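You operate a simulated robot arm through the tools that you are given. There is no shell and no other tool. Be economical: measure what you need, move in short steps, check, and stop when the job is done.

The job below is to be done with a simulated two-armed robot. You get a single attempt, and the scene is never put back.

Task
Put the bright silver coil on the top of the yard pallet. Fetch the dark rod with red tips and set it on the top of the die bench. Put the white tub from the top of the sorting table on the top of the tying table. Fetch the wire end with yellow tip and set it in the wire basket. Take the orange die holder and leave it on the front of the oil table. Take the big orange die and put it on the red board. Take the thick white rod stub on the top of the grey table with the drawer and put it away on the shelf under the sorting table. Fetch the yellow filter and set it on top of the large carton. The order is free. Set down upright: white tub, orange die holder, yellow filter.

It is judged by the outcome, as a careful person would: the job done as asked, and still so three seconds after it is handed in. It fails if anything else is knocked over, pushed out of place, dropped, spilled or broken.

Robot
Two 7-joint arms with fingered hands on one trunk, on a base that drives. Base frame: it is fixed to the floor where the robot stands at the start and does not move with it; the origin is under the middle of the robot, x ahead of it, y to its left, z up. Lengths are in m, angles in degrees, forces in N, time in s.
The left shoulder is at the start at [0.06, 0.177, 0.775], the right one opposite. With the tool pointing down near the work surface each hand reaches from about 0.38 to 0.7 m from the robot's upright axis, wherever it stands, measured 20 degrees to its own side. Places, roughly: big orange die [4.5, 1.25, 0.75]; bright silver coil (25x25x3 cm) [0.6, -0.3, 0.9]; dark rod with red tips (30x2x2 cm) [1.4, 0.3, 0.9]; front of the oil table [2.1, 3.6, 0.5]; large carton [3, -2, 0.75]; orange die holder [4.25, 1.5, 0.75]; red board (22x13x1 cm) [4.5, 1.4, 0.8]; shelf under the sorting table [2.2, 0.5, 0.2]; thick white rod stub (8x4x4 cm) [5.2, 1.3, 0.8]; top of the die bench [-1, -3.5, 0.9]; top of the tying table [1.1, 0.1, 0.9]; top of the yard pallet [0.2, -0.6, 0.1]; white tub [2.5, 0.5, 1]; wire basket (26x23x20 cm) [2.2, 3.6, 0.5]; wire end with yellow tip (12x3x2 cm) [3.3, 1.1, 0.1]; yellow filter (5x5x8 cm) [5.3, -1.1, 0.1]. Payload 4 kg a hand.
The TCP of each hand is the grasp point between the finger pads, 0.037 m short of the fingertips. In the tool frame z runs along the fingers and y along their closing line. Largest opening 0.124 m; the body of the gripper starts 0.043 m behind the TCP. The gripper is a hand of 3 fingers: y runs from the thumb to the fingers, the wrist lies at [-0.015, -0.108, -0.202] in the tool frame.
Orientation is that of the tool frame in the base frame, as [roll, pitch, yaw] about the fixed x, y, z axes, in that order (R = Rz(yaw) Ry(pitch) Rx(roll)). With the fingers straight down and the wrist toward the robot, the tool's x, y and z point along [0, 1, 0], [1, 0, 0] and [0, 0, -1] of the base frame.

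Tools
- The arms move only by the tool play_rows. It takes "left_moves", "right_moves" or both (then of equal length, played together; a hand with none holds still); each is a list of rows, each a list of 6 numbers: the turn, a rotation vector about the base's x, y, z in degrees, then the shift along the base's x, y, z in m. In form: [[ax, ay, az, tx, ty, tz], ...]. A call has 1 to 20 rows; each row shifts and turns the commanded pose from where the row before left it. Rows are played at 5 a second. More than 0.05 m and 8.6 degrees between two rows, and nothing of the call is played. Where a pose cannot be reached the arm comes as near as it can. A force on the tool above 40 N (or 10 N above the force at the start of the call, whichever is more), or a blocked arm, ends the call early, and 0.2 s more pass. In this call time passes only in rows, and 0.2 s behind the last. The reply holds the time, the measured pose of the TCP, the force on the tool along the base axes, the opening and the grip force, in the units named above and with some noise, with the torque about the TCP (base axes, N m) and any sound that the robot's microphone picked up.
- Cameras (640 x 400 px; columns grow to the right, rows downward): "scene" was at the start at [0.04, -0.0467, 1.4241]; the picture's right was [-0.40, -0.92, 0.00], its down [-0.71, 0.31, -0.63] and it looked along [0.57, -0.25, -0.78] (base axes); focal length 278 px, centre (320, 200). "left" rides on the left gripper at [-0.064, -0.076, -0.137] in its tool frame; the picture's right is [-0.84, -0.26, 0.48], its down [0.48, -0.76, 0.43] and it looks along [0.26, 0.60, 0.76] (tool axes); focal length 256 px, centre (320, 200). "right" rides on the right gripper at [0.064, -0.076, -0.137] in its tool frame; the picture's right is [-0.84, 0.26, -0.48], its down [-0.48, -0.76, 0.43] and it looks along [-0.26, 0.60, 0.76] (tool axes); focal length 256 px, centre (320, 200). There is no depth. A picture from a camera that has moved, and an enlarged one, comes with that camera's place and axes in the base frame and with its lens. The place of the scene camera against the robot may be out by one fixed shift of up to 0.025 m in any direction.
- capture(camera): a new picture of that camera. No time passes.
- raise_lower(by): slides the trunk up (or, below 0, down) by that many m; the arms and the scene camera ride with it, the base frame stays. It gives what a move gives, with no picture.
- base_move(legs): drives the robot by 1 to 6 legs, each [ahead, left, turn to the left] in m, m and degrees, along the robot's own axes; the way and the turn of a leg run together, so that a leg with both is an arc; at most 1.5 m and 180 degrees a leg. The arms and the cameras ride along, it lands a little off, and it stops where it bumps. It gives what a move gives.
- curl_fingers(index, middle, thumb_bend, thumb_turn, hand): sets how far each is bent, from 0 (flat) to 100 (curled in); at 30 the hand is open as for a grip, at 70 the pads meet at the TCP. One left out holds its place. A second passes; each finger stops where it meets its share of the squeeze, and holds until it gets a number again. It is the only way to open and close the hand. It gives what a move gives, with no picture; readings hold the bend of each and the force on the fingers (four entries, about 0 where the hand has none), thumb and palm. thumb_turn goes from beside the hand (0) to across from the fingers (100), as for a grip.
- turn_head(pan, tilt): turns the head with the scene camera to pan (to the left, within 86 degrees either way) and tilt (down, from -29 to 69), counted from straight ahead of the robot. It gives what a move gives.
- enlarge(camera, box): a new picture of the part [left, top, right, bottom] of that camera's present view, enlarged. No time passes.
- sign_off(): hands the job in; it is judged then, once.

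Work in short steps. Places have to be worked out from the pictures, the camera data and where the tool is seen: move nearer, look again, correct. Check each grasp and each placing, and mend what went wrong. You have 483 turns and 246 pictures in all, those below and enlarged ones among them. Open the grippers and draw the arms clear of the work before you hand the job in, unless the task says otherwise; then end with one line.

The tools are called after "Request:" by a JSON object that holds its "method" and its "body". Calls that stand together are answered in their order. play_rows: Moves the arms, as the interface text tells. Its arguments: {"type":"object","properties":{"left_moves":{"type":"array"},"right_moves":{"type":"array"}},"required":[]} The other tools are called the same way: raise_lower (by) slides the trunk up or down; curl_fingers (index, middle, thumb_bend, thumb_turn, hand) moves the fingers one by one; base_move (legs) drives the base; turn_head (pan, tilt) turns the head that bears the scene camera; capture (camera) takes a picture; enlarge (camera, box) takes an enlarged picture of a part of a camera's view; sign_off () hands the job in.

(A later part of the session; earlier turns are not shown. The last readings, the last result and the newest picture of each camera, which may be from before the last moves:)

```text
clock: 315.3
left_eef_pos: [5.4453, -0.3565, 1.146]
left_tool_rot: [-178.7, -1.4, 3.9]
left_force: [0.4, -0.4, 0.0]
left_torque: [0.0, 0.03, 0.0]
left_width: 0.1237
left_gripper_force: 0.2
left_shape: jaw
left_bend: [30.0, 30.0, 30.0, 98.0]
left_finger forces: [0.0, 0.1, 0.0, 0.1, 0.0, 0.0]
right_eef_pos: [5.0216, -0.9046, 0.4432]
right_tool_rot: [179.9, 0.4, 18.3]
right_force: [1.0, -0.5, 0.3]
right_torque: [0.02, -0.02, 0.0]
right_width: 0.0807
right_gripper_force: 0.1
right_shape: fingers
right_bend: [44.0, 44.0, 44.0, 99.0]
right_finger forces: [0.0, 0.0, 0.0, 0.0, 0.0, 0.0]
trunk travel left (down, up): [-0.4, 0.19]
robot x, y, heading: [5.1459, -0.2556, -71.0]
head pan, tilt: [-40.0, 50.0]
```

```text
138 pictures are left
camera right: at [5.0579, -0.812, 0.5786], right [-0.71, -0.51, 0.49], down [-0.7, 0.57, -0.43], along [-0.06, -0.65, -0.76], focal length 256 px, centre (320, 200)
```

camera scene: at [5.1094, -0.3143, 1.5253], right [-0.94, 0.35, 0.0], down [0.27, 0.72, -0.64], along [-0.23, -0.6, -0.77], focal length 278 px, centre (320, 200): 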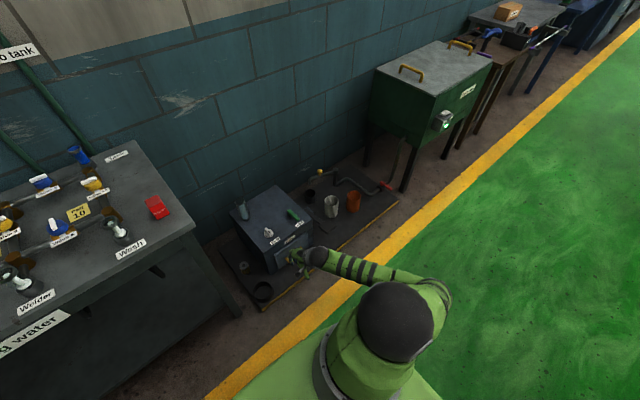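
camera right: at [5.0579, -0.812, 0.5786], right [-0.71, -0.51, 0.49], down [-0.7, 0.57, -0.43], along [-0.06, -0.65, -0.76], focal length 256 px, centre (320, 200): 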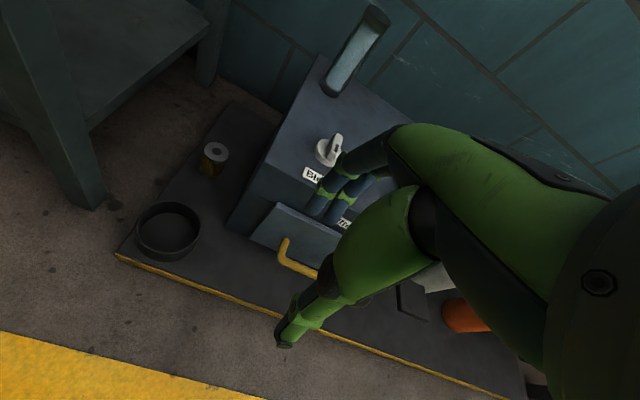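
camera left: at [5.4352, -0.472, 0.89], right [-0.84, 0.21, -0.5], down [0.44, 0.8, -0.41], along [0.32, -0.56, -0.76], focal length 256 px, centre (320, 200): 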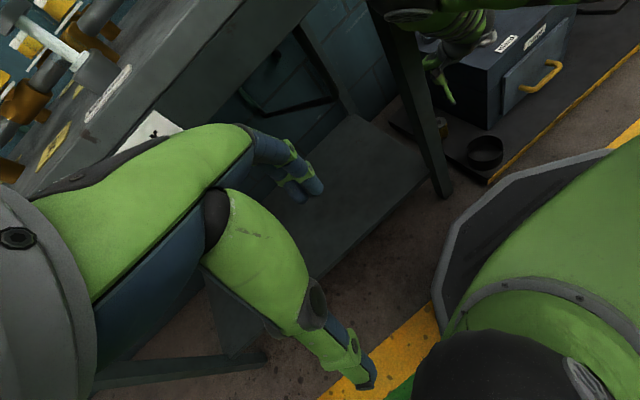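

Reached, and the filter reads (5.254, -1.111) again. Shift the base left 0.15 and ahead 0.27 to put the hand over it.

Request:
{"method": "base_move", "body": {"legs": [[0, 0.15, 0], [0.265, 0, 0]]}}

Request:
{"method": "capture", "body": {"camera": "right"}}

Request:
{"method": "capture", "body": {"camera": "scene"}}

```text
clock: 318.1
left_eef_pos: [5.6742, -0.5551, 1.1461]
left_tool_rot: [-178.7, -1.4, 4.1]
left_force: [0.0, 1.0, 0.8]
left_torque: [-0.02, 0.0, 0.0]
left_width: 0.124
left_gripper_force: 0.1
left_shape: jaw
left_bend: [30.0, 30.0, 30.0, 98.0]
left_finger forces: [0.0, 0.1, 0.0, 0.0, 0.0, 0.0]
right_eef_pos: [5.2519, -1.105, 0.4421]
right_tool_rot: [179.9, 0.4, 18.5]
right_force: [0.6, 0.3, 0.3]
right_torque: [0.02, -0.03, 0.02]
right_width: 0.0806
right_gripper_force: 0.1
right_shape: fingers
right_bend: [44.0, 44.0, 44.0, 99.0]
right_finger forces: [0.0, 0.1, 0.1, 0.1, 0.0, 0.1]
trunk travel left (down, up): [-0.4, 0.19]
robot x, y, heading: [5.3762, -0.4538, -70.5]
head pan, tilt: [-40.0, 50.0]
```

```text
137 pictures are left
camera right: at [5.2881, -1.0116, 0.5788], right [-0.71, -0.51, 0.49], down [-0.7, 0.56, -0.43], along [-0.06, -0.65, -0.76], focal length 256 px, centre (320, 200)
```

right: 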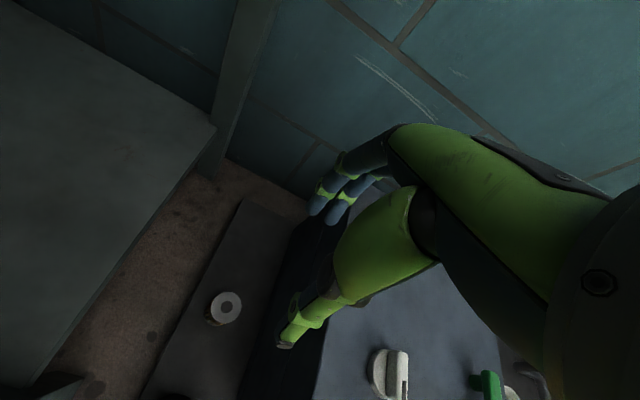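

```text
136 pictures are left
camera scene: at [5.3381, -0.5143, 1.5253], right [-0.94, 0.35, 0.0], down [0.27, 0.72, -0.64], along [-0.23, -0.6, -0.77], focal length 278 px, centre (320, 200)
```

scene: 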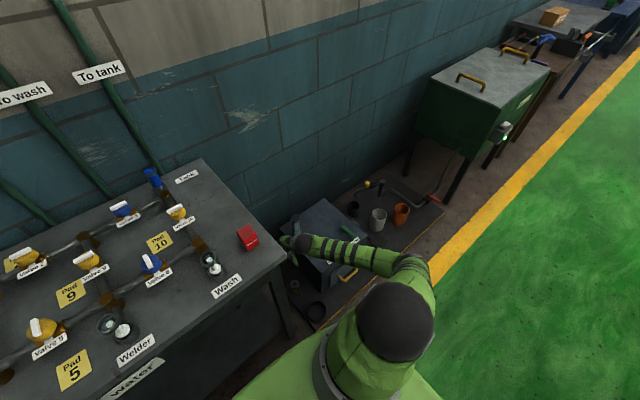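

Aligned within 5 mm. Fine-correct and lower the trunk in two steps.

Request:
{"method": "play_rows", "body": {"right_moves": [[0, 0, 0, -0.003, -0.005, 0]]}}

Request:
{"method": "raise_lower", "body": {"by": -0.2}}

Request:
{"method": "capture", "body": {"camera": "right"}}

Request:
{"method": "capture", "body": {"camera": "scene"}}

```text
clock: 318.5
left_eef_pos: [5.6743, -0.5541, 1.1467]
left_tool_rot: [-178.8, -1.3, 4.0]
left_force: [0.3, 0.5, -0.1]
left_torque: [0.01, -0.01, -0.03]
left_width: 0.1238
left_gripper_force: 0.1
left_shape: jaw
left_bend: [30.0, 30.0, 30.0, 98.0]
left_finger forces: [0.1, 0.0, 0.0, 0.0, 0.1, 0.1]
right_eef_pos: [5.25, -1.109, 0.4422]
right_tool_rot: [179.9, 0.4, 18.6]
right_force: [0.0, 0.8, -0.2]
right_torque: [0.03, 0.01, 0.01]
right_width: 0.0809
right_gripper_force: 0.0
right_shape: fingers
right_bend: [44.0, 44.0, 44.0, 99.0]
right_finger forces: [0.0, 0.0, 0.0, 0.0, 0.1, 0.0]
trunk travel left (down, up): [-0.4, 0.19]
robot x, y, heading: [5.3719, -0.4557, -70.8]
head pan, tilt: [-40.0, 50.0]
```

```text
clock: 320.7
left_eef_pos: [5.6751, -0.5538, 0.9459]
left_tool_rot: [-178.8, -1.4, 4.0]
left_force: [0.3, 1.0, -0.5]
left_torque: [0.04, -0.02, 0.0]
left_width: 0.1241
left_gripper_force: 0.2
left_shape: jaw
left_bend: [30.0, 30.0, 30.0, 98.0]
left_finger forces: [0.1, 0.0, 0.0, 0.1, 0.0, 0.1]
right_eef_pos: [5.2485, -1.1094, 0.2432]
right_tool_rot: [179.8, 0.5, 18.4]
right_force: [0.5, 0.0, 0.3]
right_torque: [-0.01, -0.05, 0.02]
right_width: 0.0809
right_gripper_force: 0.0
right_shape: fingers
right_bend: [44.0, 44.0, 44.0, 99.0]
right_finger forces: [0.1, 0.0, 0.0, 0.1, 0.1, 0.0]
trunk travel left (down, up): [-0.2, 0.39]
robot x, y, heading: [5.3763, -0.4553, -70.8]
head pan, tilt: [-40.0, 50.0]
```

```text
135 pictures are left
camera right: at [5.285, -1.0165, 0.3789], right [-0.71, -0.51, 0.49], down [-0.7, 0.56, -0.43], along [-0.06, -0.65, -0.76], focal length 256 px, centre (320, 200)
```

right: 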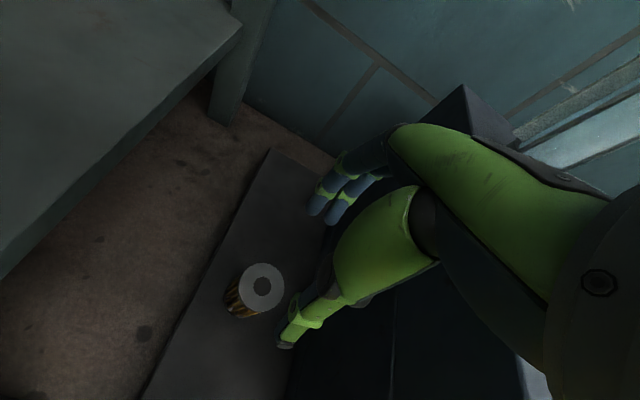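

```text
134 pictures are left
camera scene: at [5.3381, -0.514, 1.3253], right [-0.94, 0.35, 0.0], down [0.27, 0.72, -0.64], along [-0.23, -0.6, -0.77], focal length 278 px, centre (320, 200)
```

scene: 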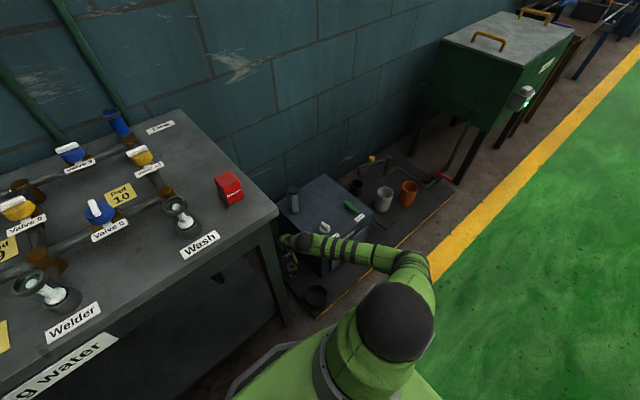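

Perfectly aligned. Lower 0.155 more.

Request:
{"method": "raise_lower", "body": {"by": -0.15}}

Request:
{"method": "capture", "body": {"camera": "right"}}

```text
clock: 322.4
left_eef_pos: [5.6745, -0.5534, 0.7966]
left_tool_rot: [-178.8, -1.4, 4.1]
left_force: [-0.6, 0.5, 1.0]
left_torque: [0.0, 0.02, 0.01]
left_width: 0.124
left_gripper_force: 0.0
left_shape: jaw
left_bend: [30.0, 30.0, 30.0, 98.0]
left_finger forces: [0.0, 0.0, 0.0, 0.0, 0.0, 0.1]
right_eef_pos: [5.2476, -1.1097, 0.0934]
right_tool_rot: [179.9, 0.4, 18.5]
right_force: [0.8, 0.6, 0.1]
right_torque: [-0.04, 0.01, 0.0]
right_width: 0.0809
right_gripper_force: 0.0
right_shape: fingers
right_bend: [44.0, 44.0, 44.0, 99.0]
right_finger forces: [0.0, 0.1, 0.0, 0.1, 0.0, 0.0]
trunk travel left (down, up): [-0.05, 0.54]
robot x, y, heading: [5.3728, -0.4556, -70.5]
head pan, tilt: [-40.0, 50.0]
```

```text
133 pictures are left
camera right: at [5.285, -1.0165, 0.2289], right [-0.71, -0.51, 0.49], down [-0.7, 0.56, -0.43], along [-0.06, -0.65, -0.76], focal length 256 px, centre (320, 200)
```

right: 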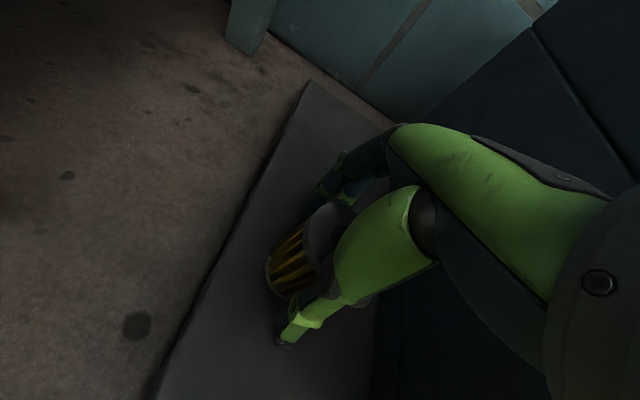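

Filter is between the fingers. Close and lift with the trunk.

Request:
{"method": "curl_fingers", "body": {"hand": "right", "index": 66, "middle": 66, "thumb_bend": 66}}

Request:
{"method": "raise_lower", "body": {"by": 0.06}}

Request:
{"method": "capture", "body": {"camera": "right"}}

```text
clock: 323.4
left_eef_pos: [5.6749, -0.5542, 0.7962]
left_tool_rot: [-178.8, -1.4, 4.1]
left_force: [-0.1, 0.2, -0.5]
left_torque: [-0.02, 0.02, 0.0]
left_width: 0.1239
left_gripper_force: 0.0
left_shape: jaw
left_bend: [30.0, 30.0, 30.0, 98.0]
left_finger forces: [0.0, 0.0, 0.0, 0.0, 0.0, 0.0]
right_eef_pos: [5.2479, -1.11, 0.0932]
right_tool_rot: [179.7, 0.3, 18.5]
right_force: [-1.7, -0.3, 15.1]
right_torque: [-0.35, -0.02, -0.09]
right_width: 0.0504
right_gripper_force: 22.8
right_shape: fingers
right_bend: [55.0, 56.0, 59.0, 100.0]
right_finger forces: [10.1, 10.4, 0.0, 0.0, 26.2, 0.1]
trunk travel left (down, up): [-0.05, 0.54]
robot x, y, heading: [5.3762, -0.4529, -70.6]
head pan, tilt: [-40.0, 50.0]
```

```text
clock: 324.4
left_eef_pos: [5.6741, -0.5549, 0.8564]
left_tool_rot: [-178.8, -1.4, 4.0]
left_force: [0.1, -0.1, -0.1]
left_torque: [0.01, -0.01, 0.01]
left_width: 0.1237
left_gripper_force: 0.0
left_shape: jaw
left_bend: [30.0, 30.0, 30.0, 98.0]
left_finger forces: [0.0, 0.0, 0.0, 0.0, 0.0, 0.1]
right_eef_pos: [5.2495, -1.1088, 0.1533]
right_tool_rot: [179.9, 0.4, 18.5]
right_force: [0.3, -0.4, -1.8]
right_torque: [0.05, 0.0, -0.01]
right_width: 0.0495
right_gripper_force: 21.5
right_shape: fingers
right_bend: [55.0, 56.0, 60.0, 100.0]
right_finger forces: [11.6, 9.4, 0.1, 0.2, 22.7, 0.1]
trunk travel left (down, up): [-0.11, 0.48]
robot x, y, heading: [5.3764, -0.4551, -70.8]
head pan, tilt: [-40.0, 50.0]
```

```text
132 pictures are left
camera right: at [5.285, -1.0164, 0.2886], right [-0.71, -0.51, 0.49], down [-0.7, 0.57, -0.43], along [-0.06, -0.65, -0.76], focal length 256 px, centre (320, 200)
```

right: 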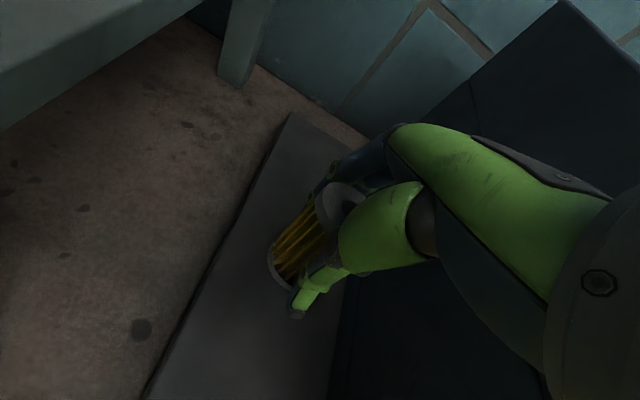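

Held firmly (22 N). Raise the trunk, back off, and turn toward the grey table with the carton.

Request:
{"method": "raise_lower", "body": {"by": 0.45}}

Request:
{"method": "base_move", "body": {"legs": [[-0.4, 0, 0]]}}

Request:
{"method": "turn_head", "body": {"pan": -75, "tilt": 25}}

Request:
{"method": "capture", "body": {"camera": "scene"}}

```text
refused: 0.45 is not a number from -0.4 to 0.4
```

```text
clock: 326.9
left_eef_pos: [5.5423, -0.1793, 0.8559]
left_tool_rot: [-178.8, -1.4, 3.9]
left_force: [-0.9, -0.6, -0.4]
left_torque: [0.0, 0.0, -0.01]
left_width: 0.1239
left_gripper_force: 0.1
left_shape: jaw
left_bend: [30.0, 30.0, 30.0, 98.0]
left_finger forces: [0.1, 0.0, 0.1, 0.0, 0.0, 0.0]
right_eef_pos: [5.1159, -0.7324, 0.1529]
right_tool_rot: [179.9, 0.3, 18.5]
right_force: [-0.1, 0.4, -1.6]
right_torque: [-0.01, 0.01, -0.01]
right_width: 0.0493
right_gripper_force: 21.5
right_shape: fingers
right_bend: [55.0, 56.0, 60.0, 100.0]
right_finger forces: [11.6, 9.5, 0.0, 0.1, 22.6, 0.0]
trunk travel left (down, up): [-0.11, 0.48]
robot x, y, heading: [5.243, -0.0754, -71.0]
head pan, tilt: [-40.0, 50.0]
```

```text
clock: 327.9
left_eef_pos: [5.5423, -0.1799, 0.856]
left_tool_rot: [-178.8, -1.4, 3.9]
left_force: [-0.6, -0.2, 0.0]
left_torque: [0.0, -0.03, -0.02]
left_width: 0.1237
left_gripper_force: 0.0
left_shape: jaw
left_bend: [30.0, 30.0, 30.0, 98.0]
left_finger forces: [0.0, 0.0, 0.0, 0.0, 0.0, 0.1]
right_eef_pos: [5.1157, -0.7319, 0.1525]
right_tool_rot: [179.9, 0.4, 18.4]
right_force: [-0.2, -0.9, -2.0]
right_torque: [0.01, 0.0, 0.02]
right_width: 0.0498
right_gripper_force: 21.9
right_shape: fingers
right_bend: [55.0, 56.0, 60.0, 100.0]
right_finger forces: [11.6, 9.4, 0.1, 0.0, 22.5, 0.0]
trunk travel left (down, up): [-0.11, 0.48]
robot x, y, heading: [5.2413, -0.083, -70.8]
head pan, tilt: [-75.0, 25.0]
```

```text
131 pictures are left
camera scene: at [5.1573, -0.1183, 1.2727], right [-0.56, 0.83, 0.0], down [0.35, 0.24, -0.91], along [-0.75, -0.51, -0.42], focal length 278 px, centre (320, 200)
```

scene: 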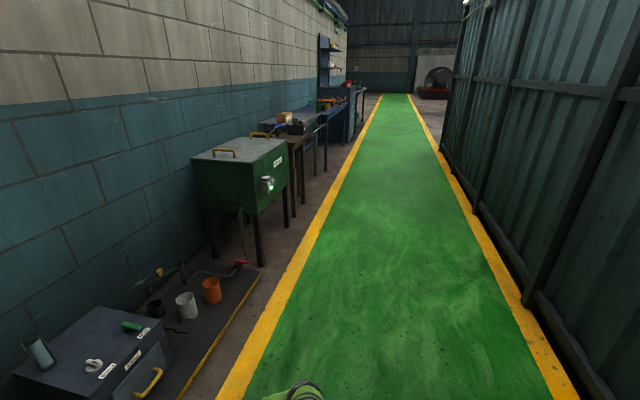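

The trunk raise was refused (limit 0.4), so the hand crossed low past the black cup. Check the cup is undisturbed.

Request:
{"method": "turn_head", "body": {"pan": 0, "tilt": 50}}

Request:
{"method": "capture", "body": {"camera": "scene"}}

```text
clock: 329.4
left_eef_pos: [5.5425, -0.1798, 0.8561]
left_tool_rot: [-178.9, -1.4, 4.0]
left_force: [0.2, 0.4, -0.5]
left_torque: [0.04, 0.01, 0.01]
left_width: 0.124
left_gripper_force: 0.0
left_shape: jaw
left_bend: [30.0, 30.0, 30.0, 98.0]
left_finger forces: [0.0, 0.0, 0.0, 0.1, 0.1, 0.0]
right_eef_pos: [5.1152, -0.7337, 0.1528]
right_tool_rot: [179.8, 0.3, 18.5]
right_force: [-0.5, 0.8, -1.2]
right_torque: [0.02, 0.04, -0.03]
right_width: 0.0497
right_gripper_force: 22.0
right_shape: fingers
right_bend: [55.0, 56.0, 60.0, 100.0]
right_finger forces: [11.6, 9.6, 0.1, 0.1, 22.7, 0.0]
trunk travel left (down, up): [-0.11, 0.48]
robot x, y, heading: [5.2452, -0.0773, -70.6]
head pan, tilt: [0.0, 50.0]
```

```text
130 pictures are left
camera scene: at [5.2588, -0.139, 1.2353], right [-0.94, -0.33, 0.0], down [-0.25, 0.72, -0.64], along [0.21, -0.61, -0.77], focal length 278 px, centre (320, 200)
```

scene: 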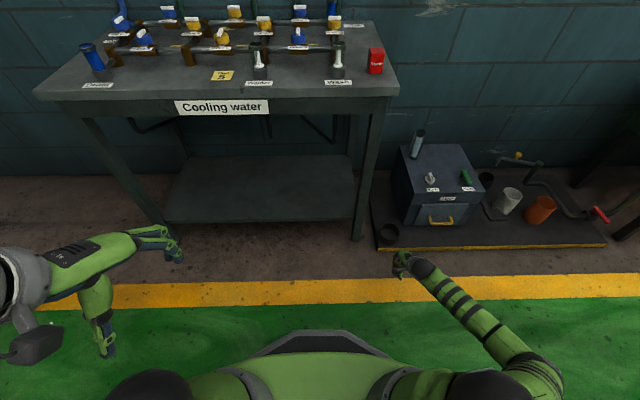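

Cup is undisturbed. Raise the trunk, then move sideways along the corridor toward the carton.

Request:
{"method": "raise_lower", "body": {"by": 0.4}}

Request:
{"method": "base_move", "body": {"legs": [[-0.25, -0.6, 0], [0, -1.0, 0], [0, -1.0, 0]]}}

Request:
{"method": "turn_head", "body": {"pan": -10, "tilt": 35}}

Request:
{"method": "capture", "body": {"camera": "scene"}}

```text
clock: 333.2
left_eef_pos: [5.5426, -0.1793, 1.2562]
left_tool_rot: [-178.8, -1.3, 4.0]
left_force: [0.4, -0.5, -0.8]
left_torque: [-0.01, 0.0, -0.04]
left_width: 0.124
left_gripper_force: 0.0
left_shape: jaw
left_bend: [30.0, 30.0, 30.0, 98.0]
left_finger forces: [0.0, 0.0, 0.0, 0.0, 0.0, 0.0]
right_eef_pos: [5.1158, -0.7333, 0.5538]
right_tool_rot: [179.8, 0.4, 18.6]
right_force: [0.7, -0.3, -1.5]
right_torque: [0.01, 0.0, 0.03]
right_width: 0.0496
right_gripper_force: 21.4
right_shape: fingers
right_bend: [55.0, 56.0, 60.0, 100.0]
right_finger forces: [11.5, 9.4, 0.0, 0.0, 22.6, 0.0]
trunk travel left (down, up): [-0.51, 0.08]
robot x, y, heading: [5.2411, -0.0792, -70.8]
head pan, tilt: [0.0, 50.0]
```

```text
clock: 346.4
left_eef_pos: [3.0113, -0.7881, 1.2566]
left_tool_rot: [-178.8, -1.4, 3.5]
left_force: [0.7, 0.2, -0.6]
left_torque: [0.01, -0.02, -0.01]
left_width: 0.1238
left_gripper_force: 0.0
left_shape: jaw
left_bend: [30.0, 30.0, 30.0, 98.0]
left_finger forces: [0.0, 0.0, 0.1, 0.1, 0.0, 0.1]
right_eef_pos: [2.581, -1.3375, 0.5536]
right_tool_rot: [179.8, 0.4, 18.0]
right_force: [1.3, -0.1, -1.1]
right_torque: [0.03, 0.0, -0.02]
right_width: 0.0494
right_gripper_force: 21.7
right_shape: fingers
right_bend: [55.0, 56.0, 60.0, 100.0]
right_finger forces: [11.6, 9.5, 0.0, 0.1, 22.5, 0.0]
trunk travel left (down, up): [-0.51, 0.08]
robot x, y, heading: [2.7125, -0.6856, -71.2]
head pan, tilt: [0.0, 50.0]
```

```text
clock: 347.1
left_eef_pos: [3.0109, -0.7881, 1.2566]
left_tool_rot: [-178.7, -1.5, 3.6]
left_force: [-0.4, -0.3, 1.4]
left_torque: [-0.03, 0.0, -0.02]
left_width: 0.1238
left_gripper_force: 0.1
left_shape: jaw
left_bend: [30.0, 30.0, 30.0, 98.0]
left_finger forces: [0.1, 0.1, 0.0, 0.0, 0.0, 0.0]
right_eef_pos: [2.5802, -1.3377, 0.5523]
right_tool_rot: [179.9, 0.4, 17.9]
right_force: [-0.2, 0.2, -1.4]
right_torque: [-0.01, -0.02, -0.03]
right_width: 0.0497
right_gripper_force: 21.7
right_shape: fingers
right_bend: [55.0, 56.0, 60.0, 100.0]
right_finger forces: [11.6, 9.5, 0.0, 0.0, 22.5, 0.0]
trunk travel left (down, up): [-0.51, 0.08]
robot x, y, heading: [2.7149, -0.6833, -71.3]
head pan, tilt: [-10.0, 35.0]
```

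```text
129 pictures are left
camera scene: at [2.7173, -0.7591, 1.6569], right [-0.99, -0.15, 0.0], down [-0.09, 0.57, -0.82], along [0.13, -0.81, -0.57], focal length 278 px, centre (320, 200)
```

scene: 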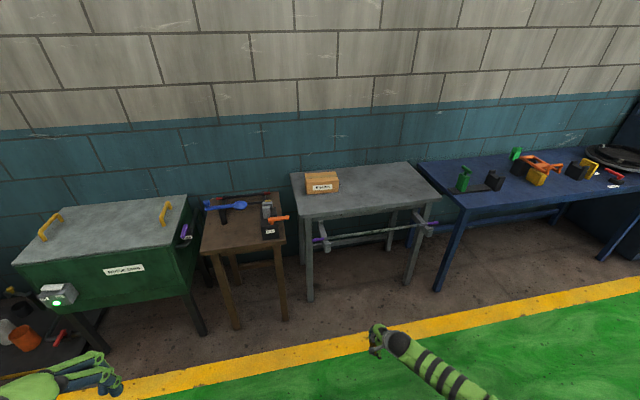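

The carton sits on the grey table, top about 0.86 m. Raise the right hand with the filter to carry height first.

Request:
{"method": "play_rows", "body": {"right_moves": [[0, 0, 0, 0, 0, 0.045], [0, 0, 0, 0, 0, 0.045], [0, 0, 0, 0, 0, 0.045], [0, 0, 0, 0, 0, 0.045], [0, 0, 0, 0, 0, 0.045], [0, 0, 0, 0, 0, 0.045], [0, 0, 0, 0, 0, 0.045], [0, 0, 0, 0, 0, 0.045], [0, 0, 0, 0, 0, 0.045], [0, 0, 0, 0, 0, 0.045], [0, 0, 0, 0, 0, 0.045]]}}

Request:
{"method": "base_move", "body": {"legs": [[0.6, 0, 0]]}}

Request:
{"method": "capture", "body": {"camera": "right"}}

Request:
{"method": "capture", "body": {"camera": "scene"}}

```text
clock: 349.6
left_eef_pos: [3.013, -0.7858, 1.2555]
left_tool_rot: [-178.8, -1.3, 3.6]
left_force: [0.4, 0.0, -0.3]
left_torque: [-0.03, 0.04, -0.02]
left_width: 0.1237
left_gripper_force: 0.1
left_shape: jaw
left_bend: [30.0, 30.0, 30.0, 98.0]
left_finger forces: [0.0, 0.1, 0.0, 0.0, 0.0, 0.0]
right_eef_pos: [2.5801, -1.3369, 1.0493]
right_tool_rot: [179.7, 0.5, 17.9]
right_force: [0.6, -0.4, -1.7]
right_torque: [-0.01, 0.0, 0.0]
right_width: 0.0495
right_gripper_force: 21.5
right_shape: fingers
right_bend: [55.0, 56.0, 60.0, 100.0]
right_finger forces: [11.9, 9.6, 0.0, 0.0, 22.4, 0.0]
trunk travel left (down, up): [-0.51, 0.08]
robot x, y, heading: [2.7099, -0.6828, -71.1]
head pan, tilt: [-10.0, 35.0]
```

```text
clock: 352.9
left_eef_pos: [3.2083, -1.354, 1.2569]
left_tool_rot: [-178.7, -1.4, 3.9]
left_force: [0.0, 0.3, 0.0]
left_torque: [0.02, 0.02, -0.01]
left_width: 0.124
left_gripper_force: 0.1
left_shape: jaw
left_bend: [30.0, 30.0, 30.0, 98.0]
left_finger forces: [0.0, 0.1, 0.0, 0.1, 0.0, 0.0]
right_eef_pos: [2.7793, -1.9077, 1.0461]
right_tool_rot: [179.9, 0.4, 18.3]
right_force: [1.0, 0.0, -1.0]
right_torque: [0.03, -0.02, 0.01]
right_width: 0.0496
right_gripper_force: 21.7
right_shape: fingers
right_bend: [55.0, 56.0, 60.0, 100.0]
right_finger forces: [11.9, 9.7, 0.0, 0.0, 22.4, 0.0]
trunk travel left (down, up): [-0.51, 0.08]
robot x, y, heading: [2.9076, -1.2521, -70.9]
head pan, tilt: [-10.0, 35.0]
```

```text
128 pictures are left
camera right: at [2.816, -1.8151, 1.1833], right [-0.71, -0.51, 0.49], down [-0.7, 0.57, -0.43], along [-0.06, -0.65, -0.76], focal length 256 px, centre (320, 200)
```

right: 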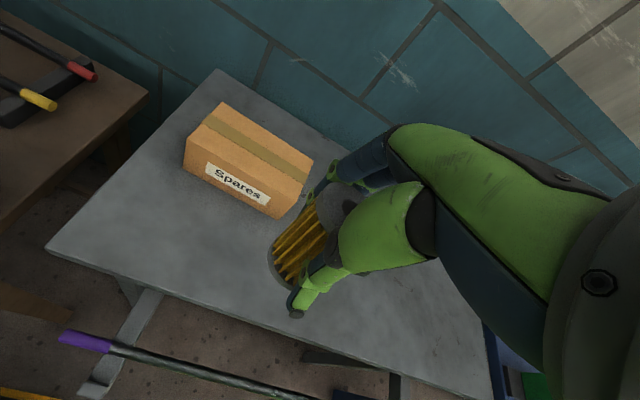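

```text
127 pictures are left
camera scene: at [2.9134, -1.3274, 1.657], right [-0.99, -0.16, 0.0], down [-0.09, 0.57, -0.82], along [0.13, -0.81, -0.57], focal length 278 px, centre (320, 200)
```

scene: 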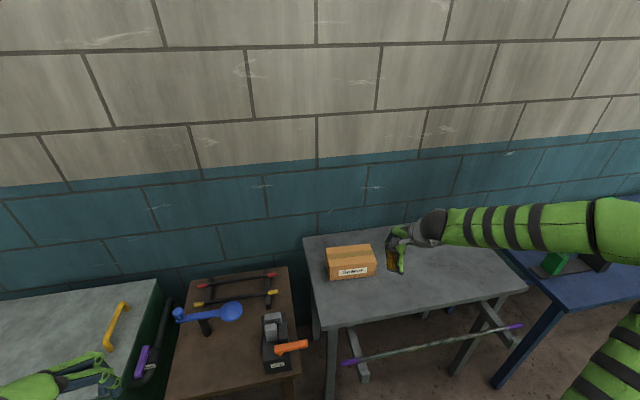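

Carton "Spares" top centre about (2.92, -2.054), top z ≈ 0.88. Bring the base closer so the filter hangs above it.

Request:
{"method": "base_move", "body": {"legs": [[0.17, 0.085, 0]]}}

Request:
{"method": "capture", "body": {"camera": "right"}}

Request:
{"method": "enlarge", "body": {"camera": "scene", "box": [280, 180, 480, 320]}}

```text
clock: 354.5
left_eef_pos: [3.343, -1.4818, 1.2562]
left_tool_rot: [-178.8, -1.4, 3.9]
left_force: [-0.5, 0.4, 0.3]
left_torque: [0.0, 0.03, 0.02]
left_width: 0.1238
left_gripper_force: 0.0
left_shape: jaw
left_bend: [30.0, 30.0, 30.0, 98.0]
left_finger forces: [0.1, 0.0, 0.0, 0.1, 0.0, 0.0]
right_eef_pos: [2.9138, -2.0353, 1.0474]
right_tool_rot: [179.8, 0.4, 18.4]
right_force: [-0.4, 0.4, -0.9]
right_torque: [-0.02, 0.02, 0.04]
right_width: 0.0493
right_gripper_force: 22.5
right_shape: fingers
right_bend: [55.0, 56.0, 60.0, 100.0]
right_finger forces: [12.0, 9.7, 0.0, 0.0, 22.6, 0.0]
trunk travel left (down, up): [-0.51, 0.08]
robot x, y, heading: [3.046, -1.3786, -70.9]
head pan, tilt: [-10.0, 35.0]
```

```text
126 pictures are left
camera right: at [2.951, -1.9432, 1.1838], right [-0.71, -0.5, 0.49], down [-0.7, 0.57, -0.43], along [-0.06, -0.65, -0.76], focal length 256 px, centre (320, 200)
```

right: 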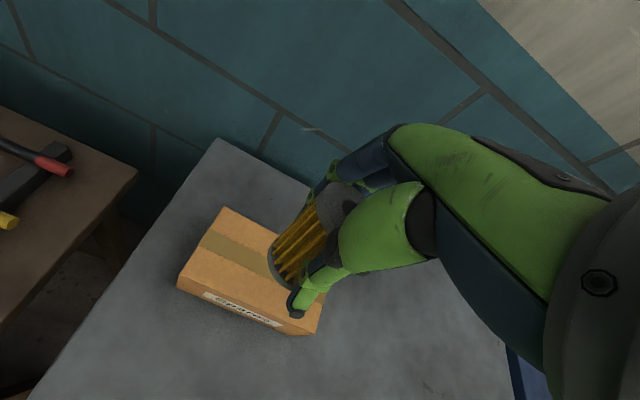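

```text
2.86 times, centred on (380, 250) of scene
camera zoom: at [3.0483, -1.455, 1.657], right [-0.99, -0.16, 0.0], down [-0.09, 0.57, -0.82], along [0.13, -0.81, -0.57], focal length 794 px, centre (149, 57)
```

zoom: 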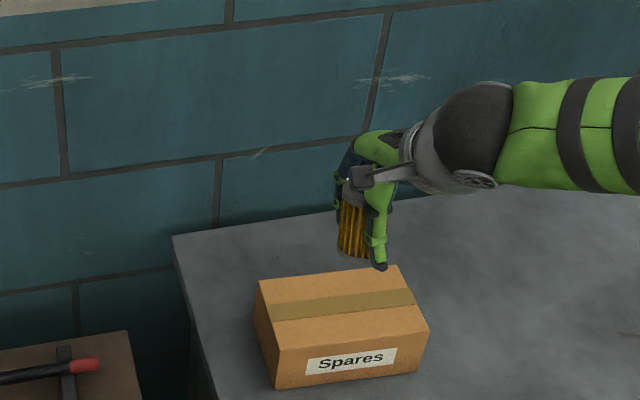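

Centre (2.925, -2.062). Adjust and lower with the trunk.

Request:
{"method": "play_rows", "body": {"right_moves": [[0, 0, 0, 0.006, -0.014, 0], [0, 0, 0, 0.006, -0.013, 0]]}}

Request:
{"method": "raise_lower", "body": {"by": -0.075}}

Request:
{"method": "capture", "body": {"camera": "right"}}

Request:
{"method": "enlarge", "body": {"camera": "scene", "box": [280, 180, 480, 320]}}

```text
clock: 355.1
left_eef_pos: [3.3432, -1.483, 1.2557]
left_tool_rot: [-178.7, -1.4, 4.0]
left_force: [0.0, 0.4, -0.2]
left_torque: [0.03, 0.0, 0.01]
left_width: 0.1237
left_gripper_force: 0.2
left_shape: jaw
left_bend: [30.0, 30.0, 30.0, 98.0]
left_finger forces: [0.0, 0.0, 0.0, 0.0, 0.0, 0.1]
right_eef_pos: [2.9262, -2.0617, 1.0466]
right_tool_rot: [179.8, 0.4, 18.2]
right_force: [0.2, -0.5, -0.3]
right_torque: [-0.01, 0.03, 0.01]
right_width: 0.0495
right_gripper_force: 21.9
right_shape: fingers
right_bend: [55.0, 56.0, 60.0, 100.0]
right_finger forces: [11.8, 9.7, 0.1, 0.0, 22.3, 0.1]
trunk travel left (down, up): [-0.51, 0.08]
robot x, y, heading: [3.0421, -1.3828, -70.6]
head pan, tilt: [-10.0, 35.0]
```

```text
clock: 356.2
left_eef_pos: [3.3426, -1.4808, 1.1819]
left_tool_rot: [-178.9, -1.4, 3.8]
left_force: [0.3, -0.5, -0.1]
left_torque: [0.01, 0.0, -0.04]
left_width: 0.1241
left_gripper_force: 0.0
left_shape: jaw
left_bend: [30.0, 30.0, 30.0, 98.0]
left_finger forces: [0.1, 0.0, 0.1, 0.0, 0.0, 0.0]
right_eef_pos: [2.9257, -2.0622, 0.9724]
right_tool_rot: [179.8, 0.3, 18.3]
right_force: [-0.3, -0.5, -0.2]
right_torque: [0.05, -0.02, 0.02]
right_width: 0.0493
right_gripper_force: 22.3
right_shape: fingers
right_bend: [55.0, 56.0, 60.0, 100.0]
right_finger forces: [11.9, 9.6, 0.0, 0.1, 22.4, 0.0]
trunk travel left (down, up): [-0.435, 0.155]
robot x, y, heading: [3.0439, -1.3824, -70.8]
head pan, tilt: [-10.0, 35.0]
```

```text
124 pictures are left
camera right: at [2.9627, -1.9704, 1.1084], right [-0.71, -0.5, 0.49], down [-0.7, 0.57, -0.43], along [-0.06, -0.65, -0.76], focal length 256 px, centre (320, 200)
```

right: 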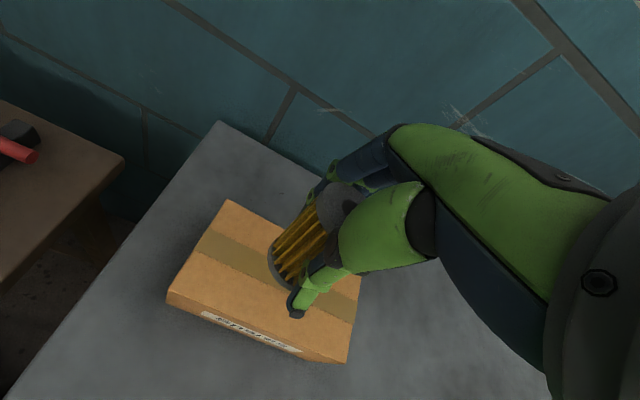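

```text
2.86 times, centred on (380, 250) of scene
camera zoom: at [3.0481, -1.4556, 1.5821], right [-0.99, -0.16, 0.0], down [-0.09, 0.57, -0.82], along [0.13, -0.81, -0.57], focal length 794 px, centre (149, 57)
```

zoom: 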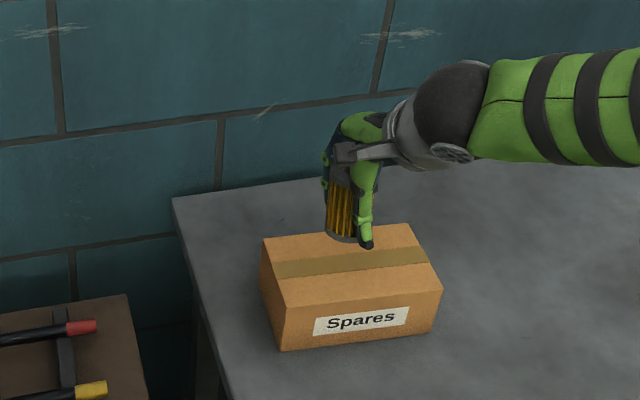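

On target. Lower in small steps until contact.

Request:
{"method": "play_rows", "body": {"right_moves": [[0, 0, 0, 0, 0, -0.01], [0, 0, 0, 0, 0, -0.01], [0, 0, 0, 0, 0, -0.006], [0, 0, 0, 0, 0, -0.004]]}}

Request:
{"method": "enlarge", "body": {"camera": "scene", "box": [280, 180, 480, 320]}}

```text
clock: 357.2
left_eef_pos: [3.3422, -1.4828, 1.1819]
left_tool_rot: [-178.8, -1.3, 3.8]
left_force: [-0.1, -0.2, 0.4]
left_torque: [0.01, 0.03, 0.01]
left_width: 0.124
left_gripper_force: 0.0
left_shape: jaw
left_bend: [30.0, 30.0, 30.0, 98.0]
left_finger forces: [0.0, 0.0, 0.0, 0.0, 0.0, 0.0]
right_eef_pos: [2.9262, -2.0623, 0.9422]
right_tool_rot: [179.7, 0.4, 18.4]
right_force: [-0.1, -0.7, -1.2]
right_torque: [-0.01, -0.01, 0.01]
right_width: 0.0496
right_gripper_force: 22.1
right_shape: fingers
right_bend: [55.0, 56.0, 60.0, 100.0]
right_finger forces: [11.9, 9.7, 0.1, 0.0, 22.2, 0.0]
trunk travel left (down, up): [-0.435, 0.155]
robot x, y, heading: [3.0445, -1.3785, -70.5]
head pan, tilt: [-10.0, 35.0]
```

```text
2.86 times, centred on (380, 250) of scene
camera zoom: at [3.0482, -1.4556, 1.582], right [-0.99, -0.16, 0.0], down [-0.09, 0.57, -0.82], along [0.13, -0.81, -0.57], focal length 794 px, centre (149, 57)
```

zoom: 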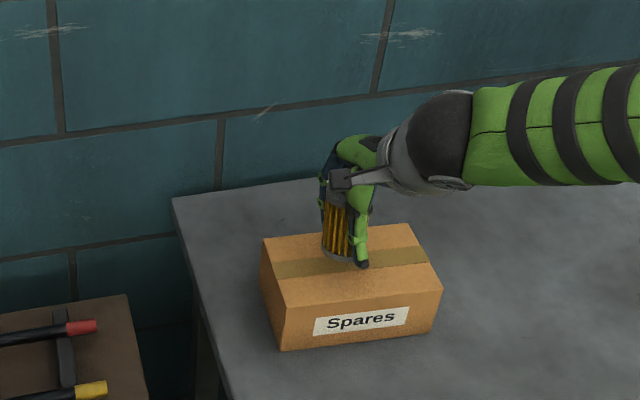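

Nearly at the top. Continue in 3 mm steps.

Request:
{"method": "play_rows", "body": {"right_moves": [[0, 0, 0, 0, 0, -0.004], [0, 0, 0, 0, 0, -0.004]]}}

```text
clock: 357.8
left_eef_pos: [3.3435, -1.4822, 1.1823]
left_tool_rot: [-178.8, -1.4, 3.9]
left_force: [-0.3, 0.1, -0.2]
left_torque: [0.0, -0.01, 0.0]
left_width: 0.1239
left_gripper_force: 0.1
left_shape: jaw
left_bend: [30.0, 30.0, 30.0, 98.0]
left_finger forces: [0.0, 0.0, 0.0, 0.0, 0.1, 0.1]
right_eef_pos: [2.9259, -2.0632, 0.9334]
right_tool_rot: [179.9, 0.4, 18.3]
right_force: [0.1, 0.4, -0.6]
right_torque: [0.01, -0.03, -0.07]
right_width: 0.0492
right_gripper_force: 22.6
right_shape: fingers
right_bend: [55.0, 56.0, 60.0, 100.0]
right_finger forces: [11.9, 9.8, 0.0, 0.0, 22.2, 0.0]
trunk travel left (down, up): [-0.435, 0.155]
robot x, y, heading: [3.0444, -1.3809, -70.8]
head pan, tilt: [-10.0, 35.0]
```

Request:
{"method": "play_rows", "body": {"right_moves": [[0, 0, 0, 0, 0, -0.004], [0, 0, 0, 0, 0, -0.004]]}}

Request:
{"method": "enlarge", "body": {"camera": "scene", "box": [280, 180, 480, 320]}}

```text
clock: 358.4
left_eef_pos: [3.3418, -1.4821, 1.1814]
left_tool_rot: [-178.8, -1.4, 3.9]
left_force: [-0.4, 0.5, -1.1]
left_torque: [0.04, 0.0, -0.03]
left_width: 0.1238
left_gripper_force: 0.0
left_shape: jaw
left_bend: [30.0, 30.0, 30.0, 98.0]
left_finger forces: [0.0, 0.0, 0.0, 0.0, 0.1, 0.0]
right_eef_pos: [2.9265, -2.0624, 0.9252]
right_tool_rot: [180.0, 0.3, 18.3]
right_force: [-0.1, -0.7, -0.9]
right_torque: [0.02, 0.0, 0.02]
right_width: 0.0496
right_gripper_force: 22.2
right_shape: fingers
right_bend: [55.0, 56.0, 60.0, 100.0]
right_finger forces: [11.9, 9.8, 0.1, 0.0, 22.3, 0.0]
trunk travel left (down, up): [-0.435, 0.155]
robot x, y, heading: [3.0429, -1.3808, -70.5]
head pan, tilt: [-10.0, 35.0]
```

```text
2.86 times, centred on (380, 250) of scene
camera zoom: at [3.0481, -1.4557, 1.582], right [-0.99, -0.16, 0.0], down [-0.09, 0.57, -0.82], along [0.13, -0.81, -0.57], focal length 794 px, centre (149, 57)
```

zoom: 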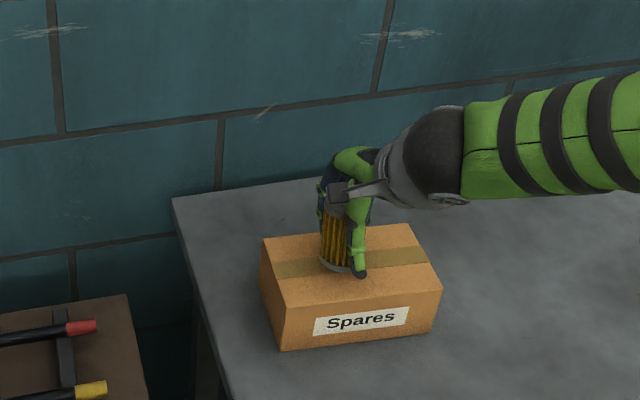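

No contact yet; keep lowering (stops on force).

Request:
{"method": "play_rows", "body": {"right_moves": [[0, 0, 0, 0, 0, -0.004], [0, 0, 0, 0, 0, -0.004], [0, 0, 0, 0, 0, -0.004]]}}

```text
clock: 359.2
left_eef_pos: [3.3428, -1.482, 1.1817]
left_tool_rot: [-178.8, -1.4, 3.9]
left_force: [0.4, 0.7, -0.5]
left_torque: [-0.01, -0.03, 0.0]
left_width: 0.1237
left_gripper_force: 0.2
left_shape: jaw
left_bend: [30.0, 30.0, 30.0, 98.0]
left_finger forces: [0.0, 0.0, 0.0, 0.0, 0.0, 0.0]
right_eef_pos: [2.9272, -2.063, 0.9158]
right_tool_rot: [179.7, 0.4, 18.4]
right_force: [-1.4, 0.9, 8.1]
right_torque: [-0.14, -0.02, -0.01]
right_width: 0.0494
right_gripper_force: 23.4
right_shape: fingers
right_bend: [55.0, 56.0, 60.0, 100.0]
right_finger forces: [11.3, 9.8, 0.0, 0.1, 25.1, 0.0]
trunk travel left (down, up): [-0.435, 0.155]
robot x, y, heading: [3.0431, -1.3798, -70.7]
head pan, tilt: [-10.0, 35.0]
```

Contact (8 N). Release and lift away with the trunk.

Request:
{"method": "curl_fingers", "body": {"hand": "right", "index": 42, "middle": 42, "thumb_bend": 42}}

Request:
{"method": "raise_lower", "body": {"by": 0.15}}

Request:
{"method": "enlarge", "body": {"camera": "scene", "box": [280, 180, 480, 340]}}

Request:
{"method": "capture", "body": {"camera": "right"}}

```text
clock: 360.2
left_eef_pos: [3.3423, -1.4816, 1.1817]
left_tool_rot: [-178.9, -1.4, 3.8]
left_force: [-1.1, 0.0, 0.3]
left_torque: [-0.01, -0.01, 0.04]
left_width: 0.1239
left_gripper_force: 0.0
left_shape: jaw
left_bend: [30.0, 30.0, 30.0, 98.0]
left_finger forces: [0.0, 0.1, 0.0, 0.1, 0.1, 0.1]
right_eef_pos: [2.9257, -2.0627, 0.9149]
right_tool_rot: [179.8, 0.4, 18.3]
right_force: [-0.5, 0.3, -0.2]
right_torque: [0.01, -0.03, 0.02]
right_width: 0.0864
right_gripper_force: 0.0
right_shape: fingers
right_bend: [42.0, 42.0, 42.0, 99.0]
right_finger forces: [0.1, 0.0, 0.1, 0.0, 0.0, 0.1]
trunk travel left (down, up): [-0.435, 0.155]
robot x, y, heading: [3.0398, -1.3762, -70.7]
head pan, tilt: [-10.0, 35.0]
```

```text
clock: 362.0
left_eef_pos: [3.3425, -1.4813, 1.3316]
left_tool_rot: [-178.8, -1.4, 4.0]
left_force: [0.0, -0.9, -0.4]
left_torque: [-0.01, -0.01, 0.0]
left_width: 0.124
left_gripper_force: 0.0
left_shape: jaw
left_bend: [30.0, 30.0, 30.0, 98.0]
left_finger forces: [0.1, 0.0, 0.0, 0.1, 0.0, 0.1]
right_eef_pos: [2.9262, -2.0631, 1.0637]
right_tool_rot: [180.0, 0.3, 18.4]
right_force: [0.3, 0.0, -0.5]
right_torque: [-0.02, 0.01, -0.03]
right_width: 0.0864
right_gripper_force: 0.0
right_shape: fingers
right_bend: [42.0, 42.0, 42.0, 99.0]
right_finger forces: [0.1, 0.0, 0.1, 0.0, 0.1, 0.1]
trunk travel left (down, up): [-0.585, 0.005]
robot x, y, heading: [3.0448, -1.3791, -71.0]
head pan, tilt: [-10.0, 35.0]
```

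```text
2.50 times, centred on (380, 260) of scene
camera zoom: at [3.0483, -1.4556, 1.7319], right [-0.99, -0.16, 0.0], down [-0.09, 0.57, -0.82], along [0.13, -0.81, -0.57], focal length 695 px, centre (170, 50)
```

zoom: 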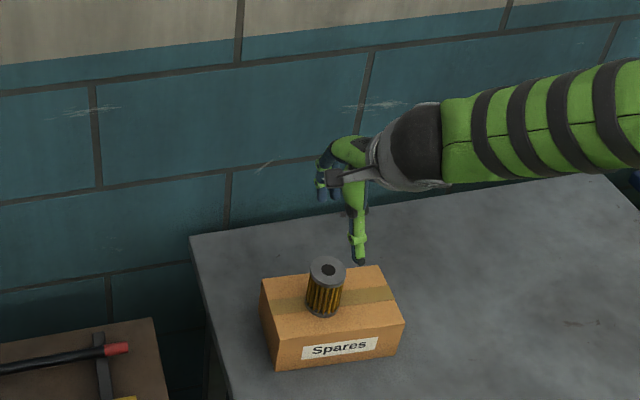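

```text
119 pictures are left
camera right: at [2.9629, -1.9704, 1.2001], right [-0.71, -0.5, 0.49], down [-0.7, 0.57, -0.43], along [-0.06, -0.65, -0.76], focal length 256 px, centre (320, 200)
```

right: 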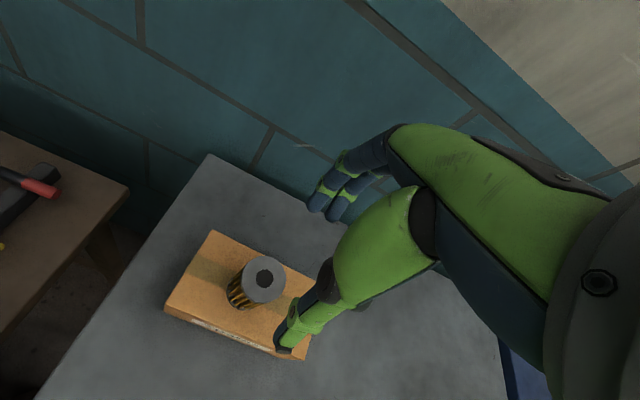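

The filter stands upright on the carton. Next, return to the other side by the known route: retract the right hand, back off, strafe along the corridor, round the wall end.

Request:
{"method": "play_rows", "body": {"right_moves": [[0, 0, 0, -0.013, 0.038, 0.02], [0, 0, 0, -0.013, 0.038, 0.02], [0, 0, 0, -0.013, 0.038, 0.02], [0, 0, 0, -0.013, 0.038, 0.02]]}}

Request:
{"method": "base_move", "body": {"legs": [[-0.65, 0, 0], [0, -1.4, 0], [0, -1.4, 0], [0, -1.1, 0]]}}

Request:
{"method": "turn_head", "body": {"pan": 80, "tilt": 25}}

Request:
{"method": "capture", "body": {"camera": "scene"}}

```text
clock: 363.0
left_eef_pos: [3.3423, -1.4803, 1.3323]
left_tool_rot: [-178.8, -1.4, 3.8]
left_force: [-0.7, 0.4, -0.3]
left_torque: [0.0, 0.0, 0.0]
left_width: 0.1237
left_gripper_force: 0.2
left_shape: jaw
left_bend: [30.0, 30.0, 30.0, 98.0]
left_finger forces: [0.0, 0.1, 0.0, 0.0, 0.0, 0.0]
right_eef_pos: [2.8749, -1.9089, 1.1434]
right_tool_rot: [179.7, 0.4, 18.4]
right_force: [0.0, 0.2, 0.4]
right_torque: [-0.03, -0.01, 0.01]
right_width: 0.0868
right_gripper_force: 0.1
right_shape: fingers
right_bend: [42.0, 42.0, 42.0, 99.0]
right_finger forces: [0.0, 0.0, 0.0, 0.0, 0.0, 0.0]
trunk travel left (down, up): [-0.585, 0.005]
robot x, y, heading: [3.0431, -1.3821, -70.7]
head pan, tilt: [-10.0, 35.0]
```

```text
clock: 385.0
left_eef_pos: [-0.5606, -2.1266, 1.3309]
left_tool_rot: [-178.8, -1.5, 3.5]
left_force: [-0.3, -0.1, 0.0]
left_torque: [0.0, 0.01, -0.04]
left_width: 0.1238
left_gripper_force: 0.2
left_shape: jaw
left_bend: [30.0, 30.0, 30.0, 98.0]
left_finger forces: [0.1, 0.0, 0.0, 0.1, 0.0, 0.0]
right_eef_pos: [-1.0301, -2.5535, 1.1431]
right_tool_rot: [179.7, 0.3, 18.0]
right_force: [-0.3, 0.1, -0.6]
right_torque: [0.0, -0.04, 0.03]
right_width: 0.087
right_gripper_force: 0.0
right_shape: fingers
right_bend: [42.0, 42.0, 42.0, 99.0]
right_finger forces: [0.0, 0.0, 0.0, 0.0, 0.0, 0.0]
trunk travel left (down, up): [-0.585, 0.005]
robot x, y, heading: [-0.8601, -2.0249, -71.0]
head pan, tilt: [-10.0, 35.0]
```

```text
clock: 386.6
left_eef_pos: [-0.56, -2.126, 1.3313]
left_tool_rot: [-178.7, -1.5, 3.5]
left_force: [-0.5, 0.2, 1.5]
left_torque: [0.0, 0.01, -0.03]
left_width: 0.1238
left_gripper_force: 0.1
left_shape: jaw
left_bend: [30.0, 30.0, 30.0, 98.0]
left_finger forces: [0.0, 0.1, 0.0, 0.0, 0.0, 0.0]
right_eef_pos: [-1.0304, -2.5526, 1.1435]
right_tool_rot: [179.8, 0.4, 18.1]
right_force: [-0.6, -1.0, 1.0]
right_torque: [0.0, 0.01, -0.02]
right_width: 0.0867
right_gripper_force: 0.0
right_shape: fingers
right_bend: [42.0, 42.0, 42.0, 99.0]
right_finger forces: [0.0, 0.0, 0.0, 0.0, 0.0, 0.0]
trunk travel left (down, up): [-0.585, 0.005]
robot x, y, heading: [-0.8603, -2.022, -71.0]
head pan, tilt: [80.0, 25.0]
```

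```text
118 pictures are left
camera scene: at [-0.777, -1.9969, 1.7478], right [0.15, -0.99, 0.0], down [-0.42, -0.07, -0.91], along [0.9, 0.14, -0.42], focal length 278 px, centre (320, 200)
```

scene: 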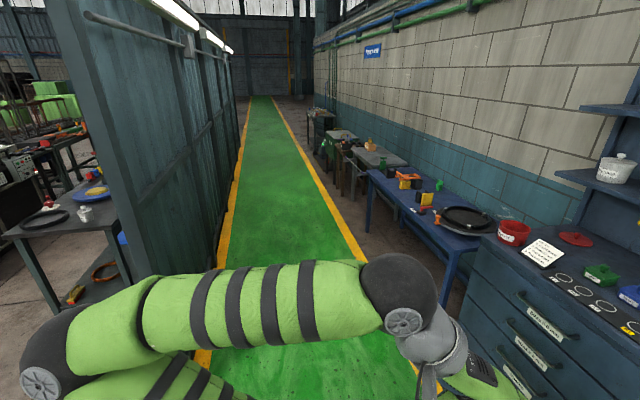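

Continue: back around the wall end and strafe left along the aisle past both tables.

Request:
{"method": "base_move", "body": {"legs": [[-1.45, 0.25, 0], [-0.71, 0.61, 0], [0, 1.3, 0], [0, 0.66, 0], [0, 1.0, 0], [-0.1, 0.9, 0]]}}

Request:
{"method": "turn_head", "body": {"pan": 40, "tilt": 30}}

Request:
{"method": "capture", "body": {"camera": "scene"}}

```text
clock: 416.9
left_eef_pos: [3.1704, 1.5528, 1.331]
left_tool_rot: [-178.8, -1.4, 4.0]
left_force: [0.4, 0.2, 0.0]
left_torque: [0.0, 0.0, -0.01]
left_width: 0.1239
left_gripper_force: 0.2
left_shape: jaw
left_bend: [30.0, 30.0, 30.0, 98.0]
left_finger forces: [0.0, 0.0, 0.1, 0.0, 0.0, 0.0]
right_eef_pos: [2.7024, 1.1245, 1.1428]
right_tool_rot: [179.8, 0.3, 18.4]
right_force: [0.6, -0.6, 0.1]
right_torque: [-0.01, 0.01, 0.01]
right_width: 0.087
right_gripper_force: 0.0
right_shape: fingers
right_bend: [42.0, 42.0, 42.0, 99.0]
right_finger forces: [0.0, 0.0, 0.1, 0.1, 0.0, 0.1]
trunk travel left (down, up): [-0.585, 0.005]
robot x, y, heading: [2.8699, 1.656, -70.8]
head pan, tilt: [80.0, 25.0]
```

```text
clock: 418.0
left_eef_pos: [3.1693, 1.5527, 1.3315]
left_tool_rot: [-178.7, -1.4, 4.0]
left_force: [-0.5, -0.2, 0.4]
left_torque: [0.0, 0.02, 0.0]
left_width: 0.1237
left_gripper_force: 0.1
left_shape: jaw
left_bend: [30.0, 30.0, 30.0, 98.0]
left_finger forces: [0.0, 0.0, 0.0, 0.1, 0.0, 0.0]
right_eef_pos: [2.7019, 1.1232, 1.1432]
right_tool_rot: [179.8, 0.4, 18.4]
right_force: [-0.4, -0.2, -0.3]
right_torque: [-0.03, 0.02, 0.01]
right_width: 0.0871
right_gripper_force: 0.1
right_shape: fingers
right_bend: [42.0, 42.0, 42.0, 99.0]
right_finger forces: [0.0, 0.0, 0.0, 0.0, 0.0, 0.0]
trunk travel left (down, up): [-0.585, 0.005]
robot x, y, heading: [2.8723, 1.6534, -70.7]
head pan, tilt: [40.0, 30.0]
```

```text
117 pictures are left
camera scene: at [2.9386, 1.6198, 1.7398], right [-0.51, -0.86, 0.0], down [-0.43, 0.26, -0.87], along [0.74, -0.44, -0.5], focal length 278 px, centre (320, 200)
```

scene: 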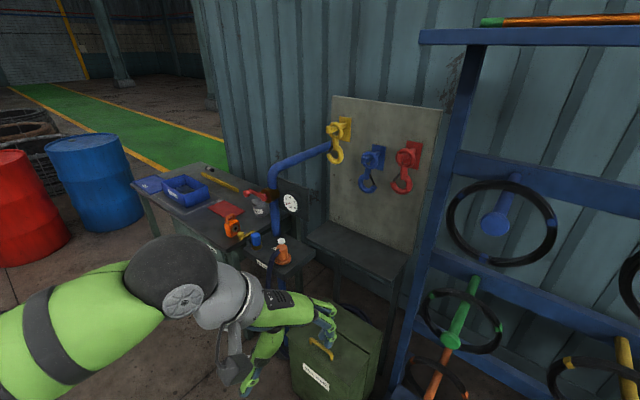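

Enlarge the die table area.

Request:
{"method": "enlarge", "body": {"camera": "scene", "box": [120, 150, 330, 290]}}

```text
2.86 times, centred on (225, 220) of scene
camera zoom: at [2.9386, 1.6198, 1.7398], right [-0.51, -0.86, 0.0], down [-0.43, 0.26, -0.87], along [0.74, -0.44, -0.5], focal length 794 px, centre (591, 143)
```

zoom: 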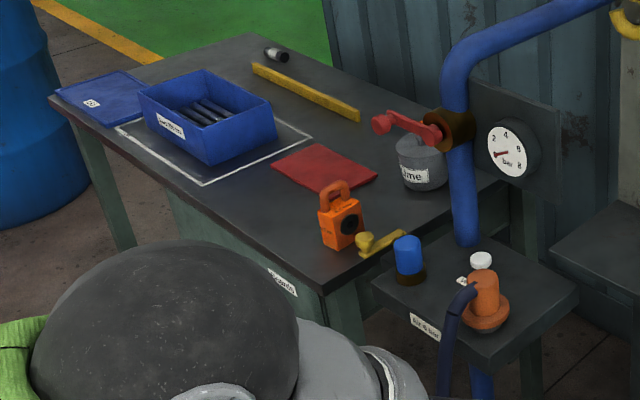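

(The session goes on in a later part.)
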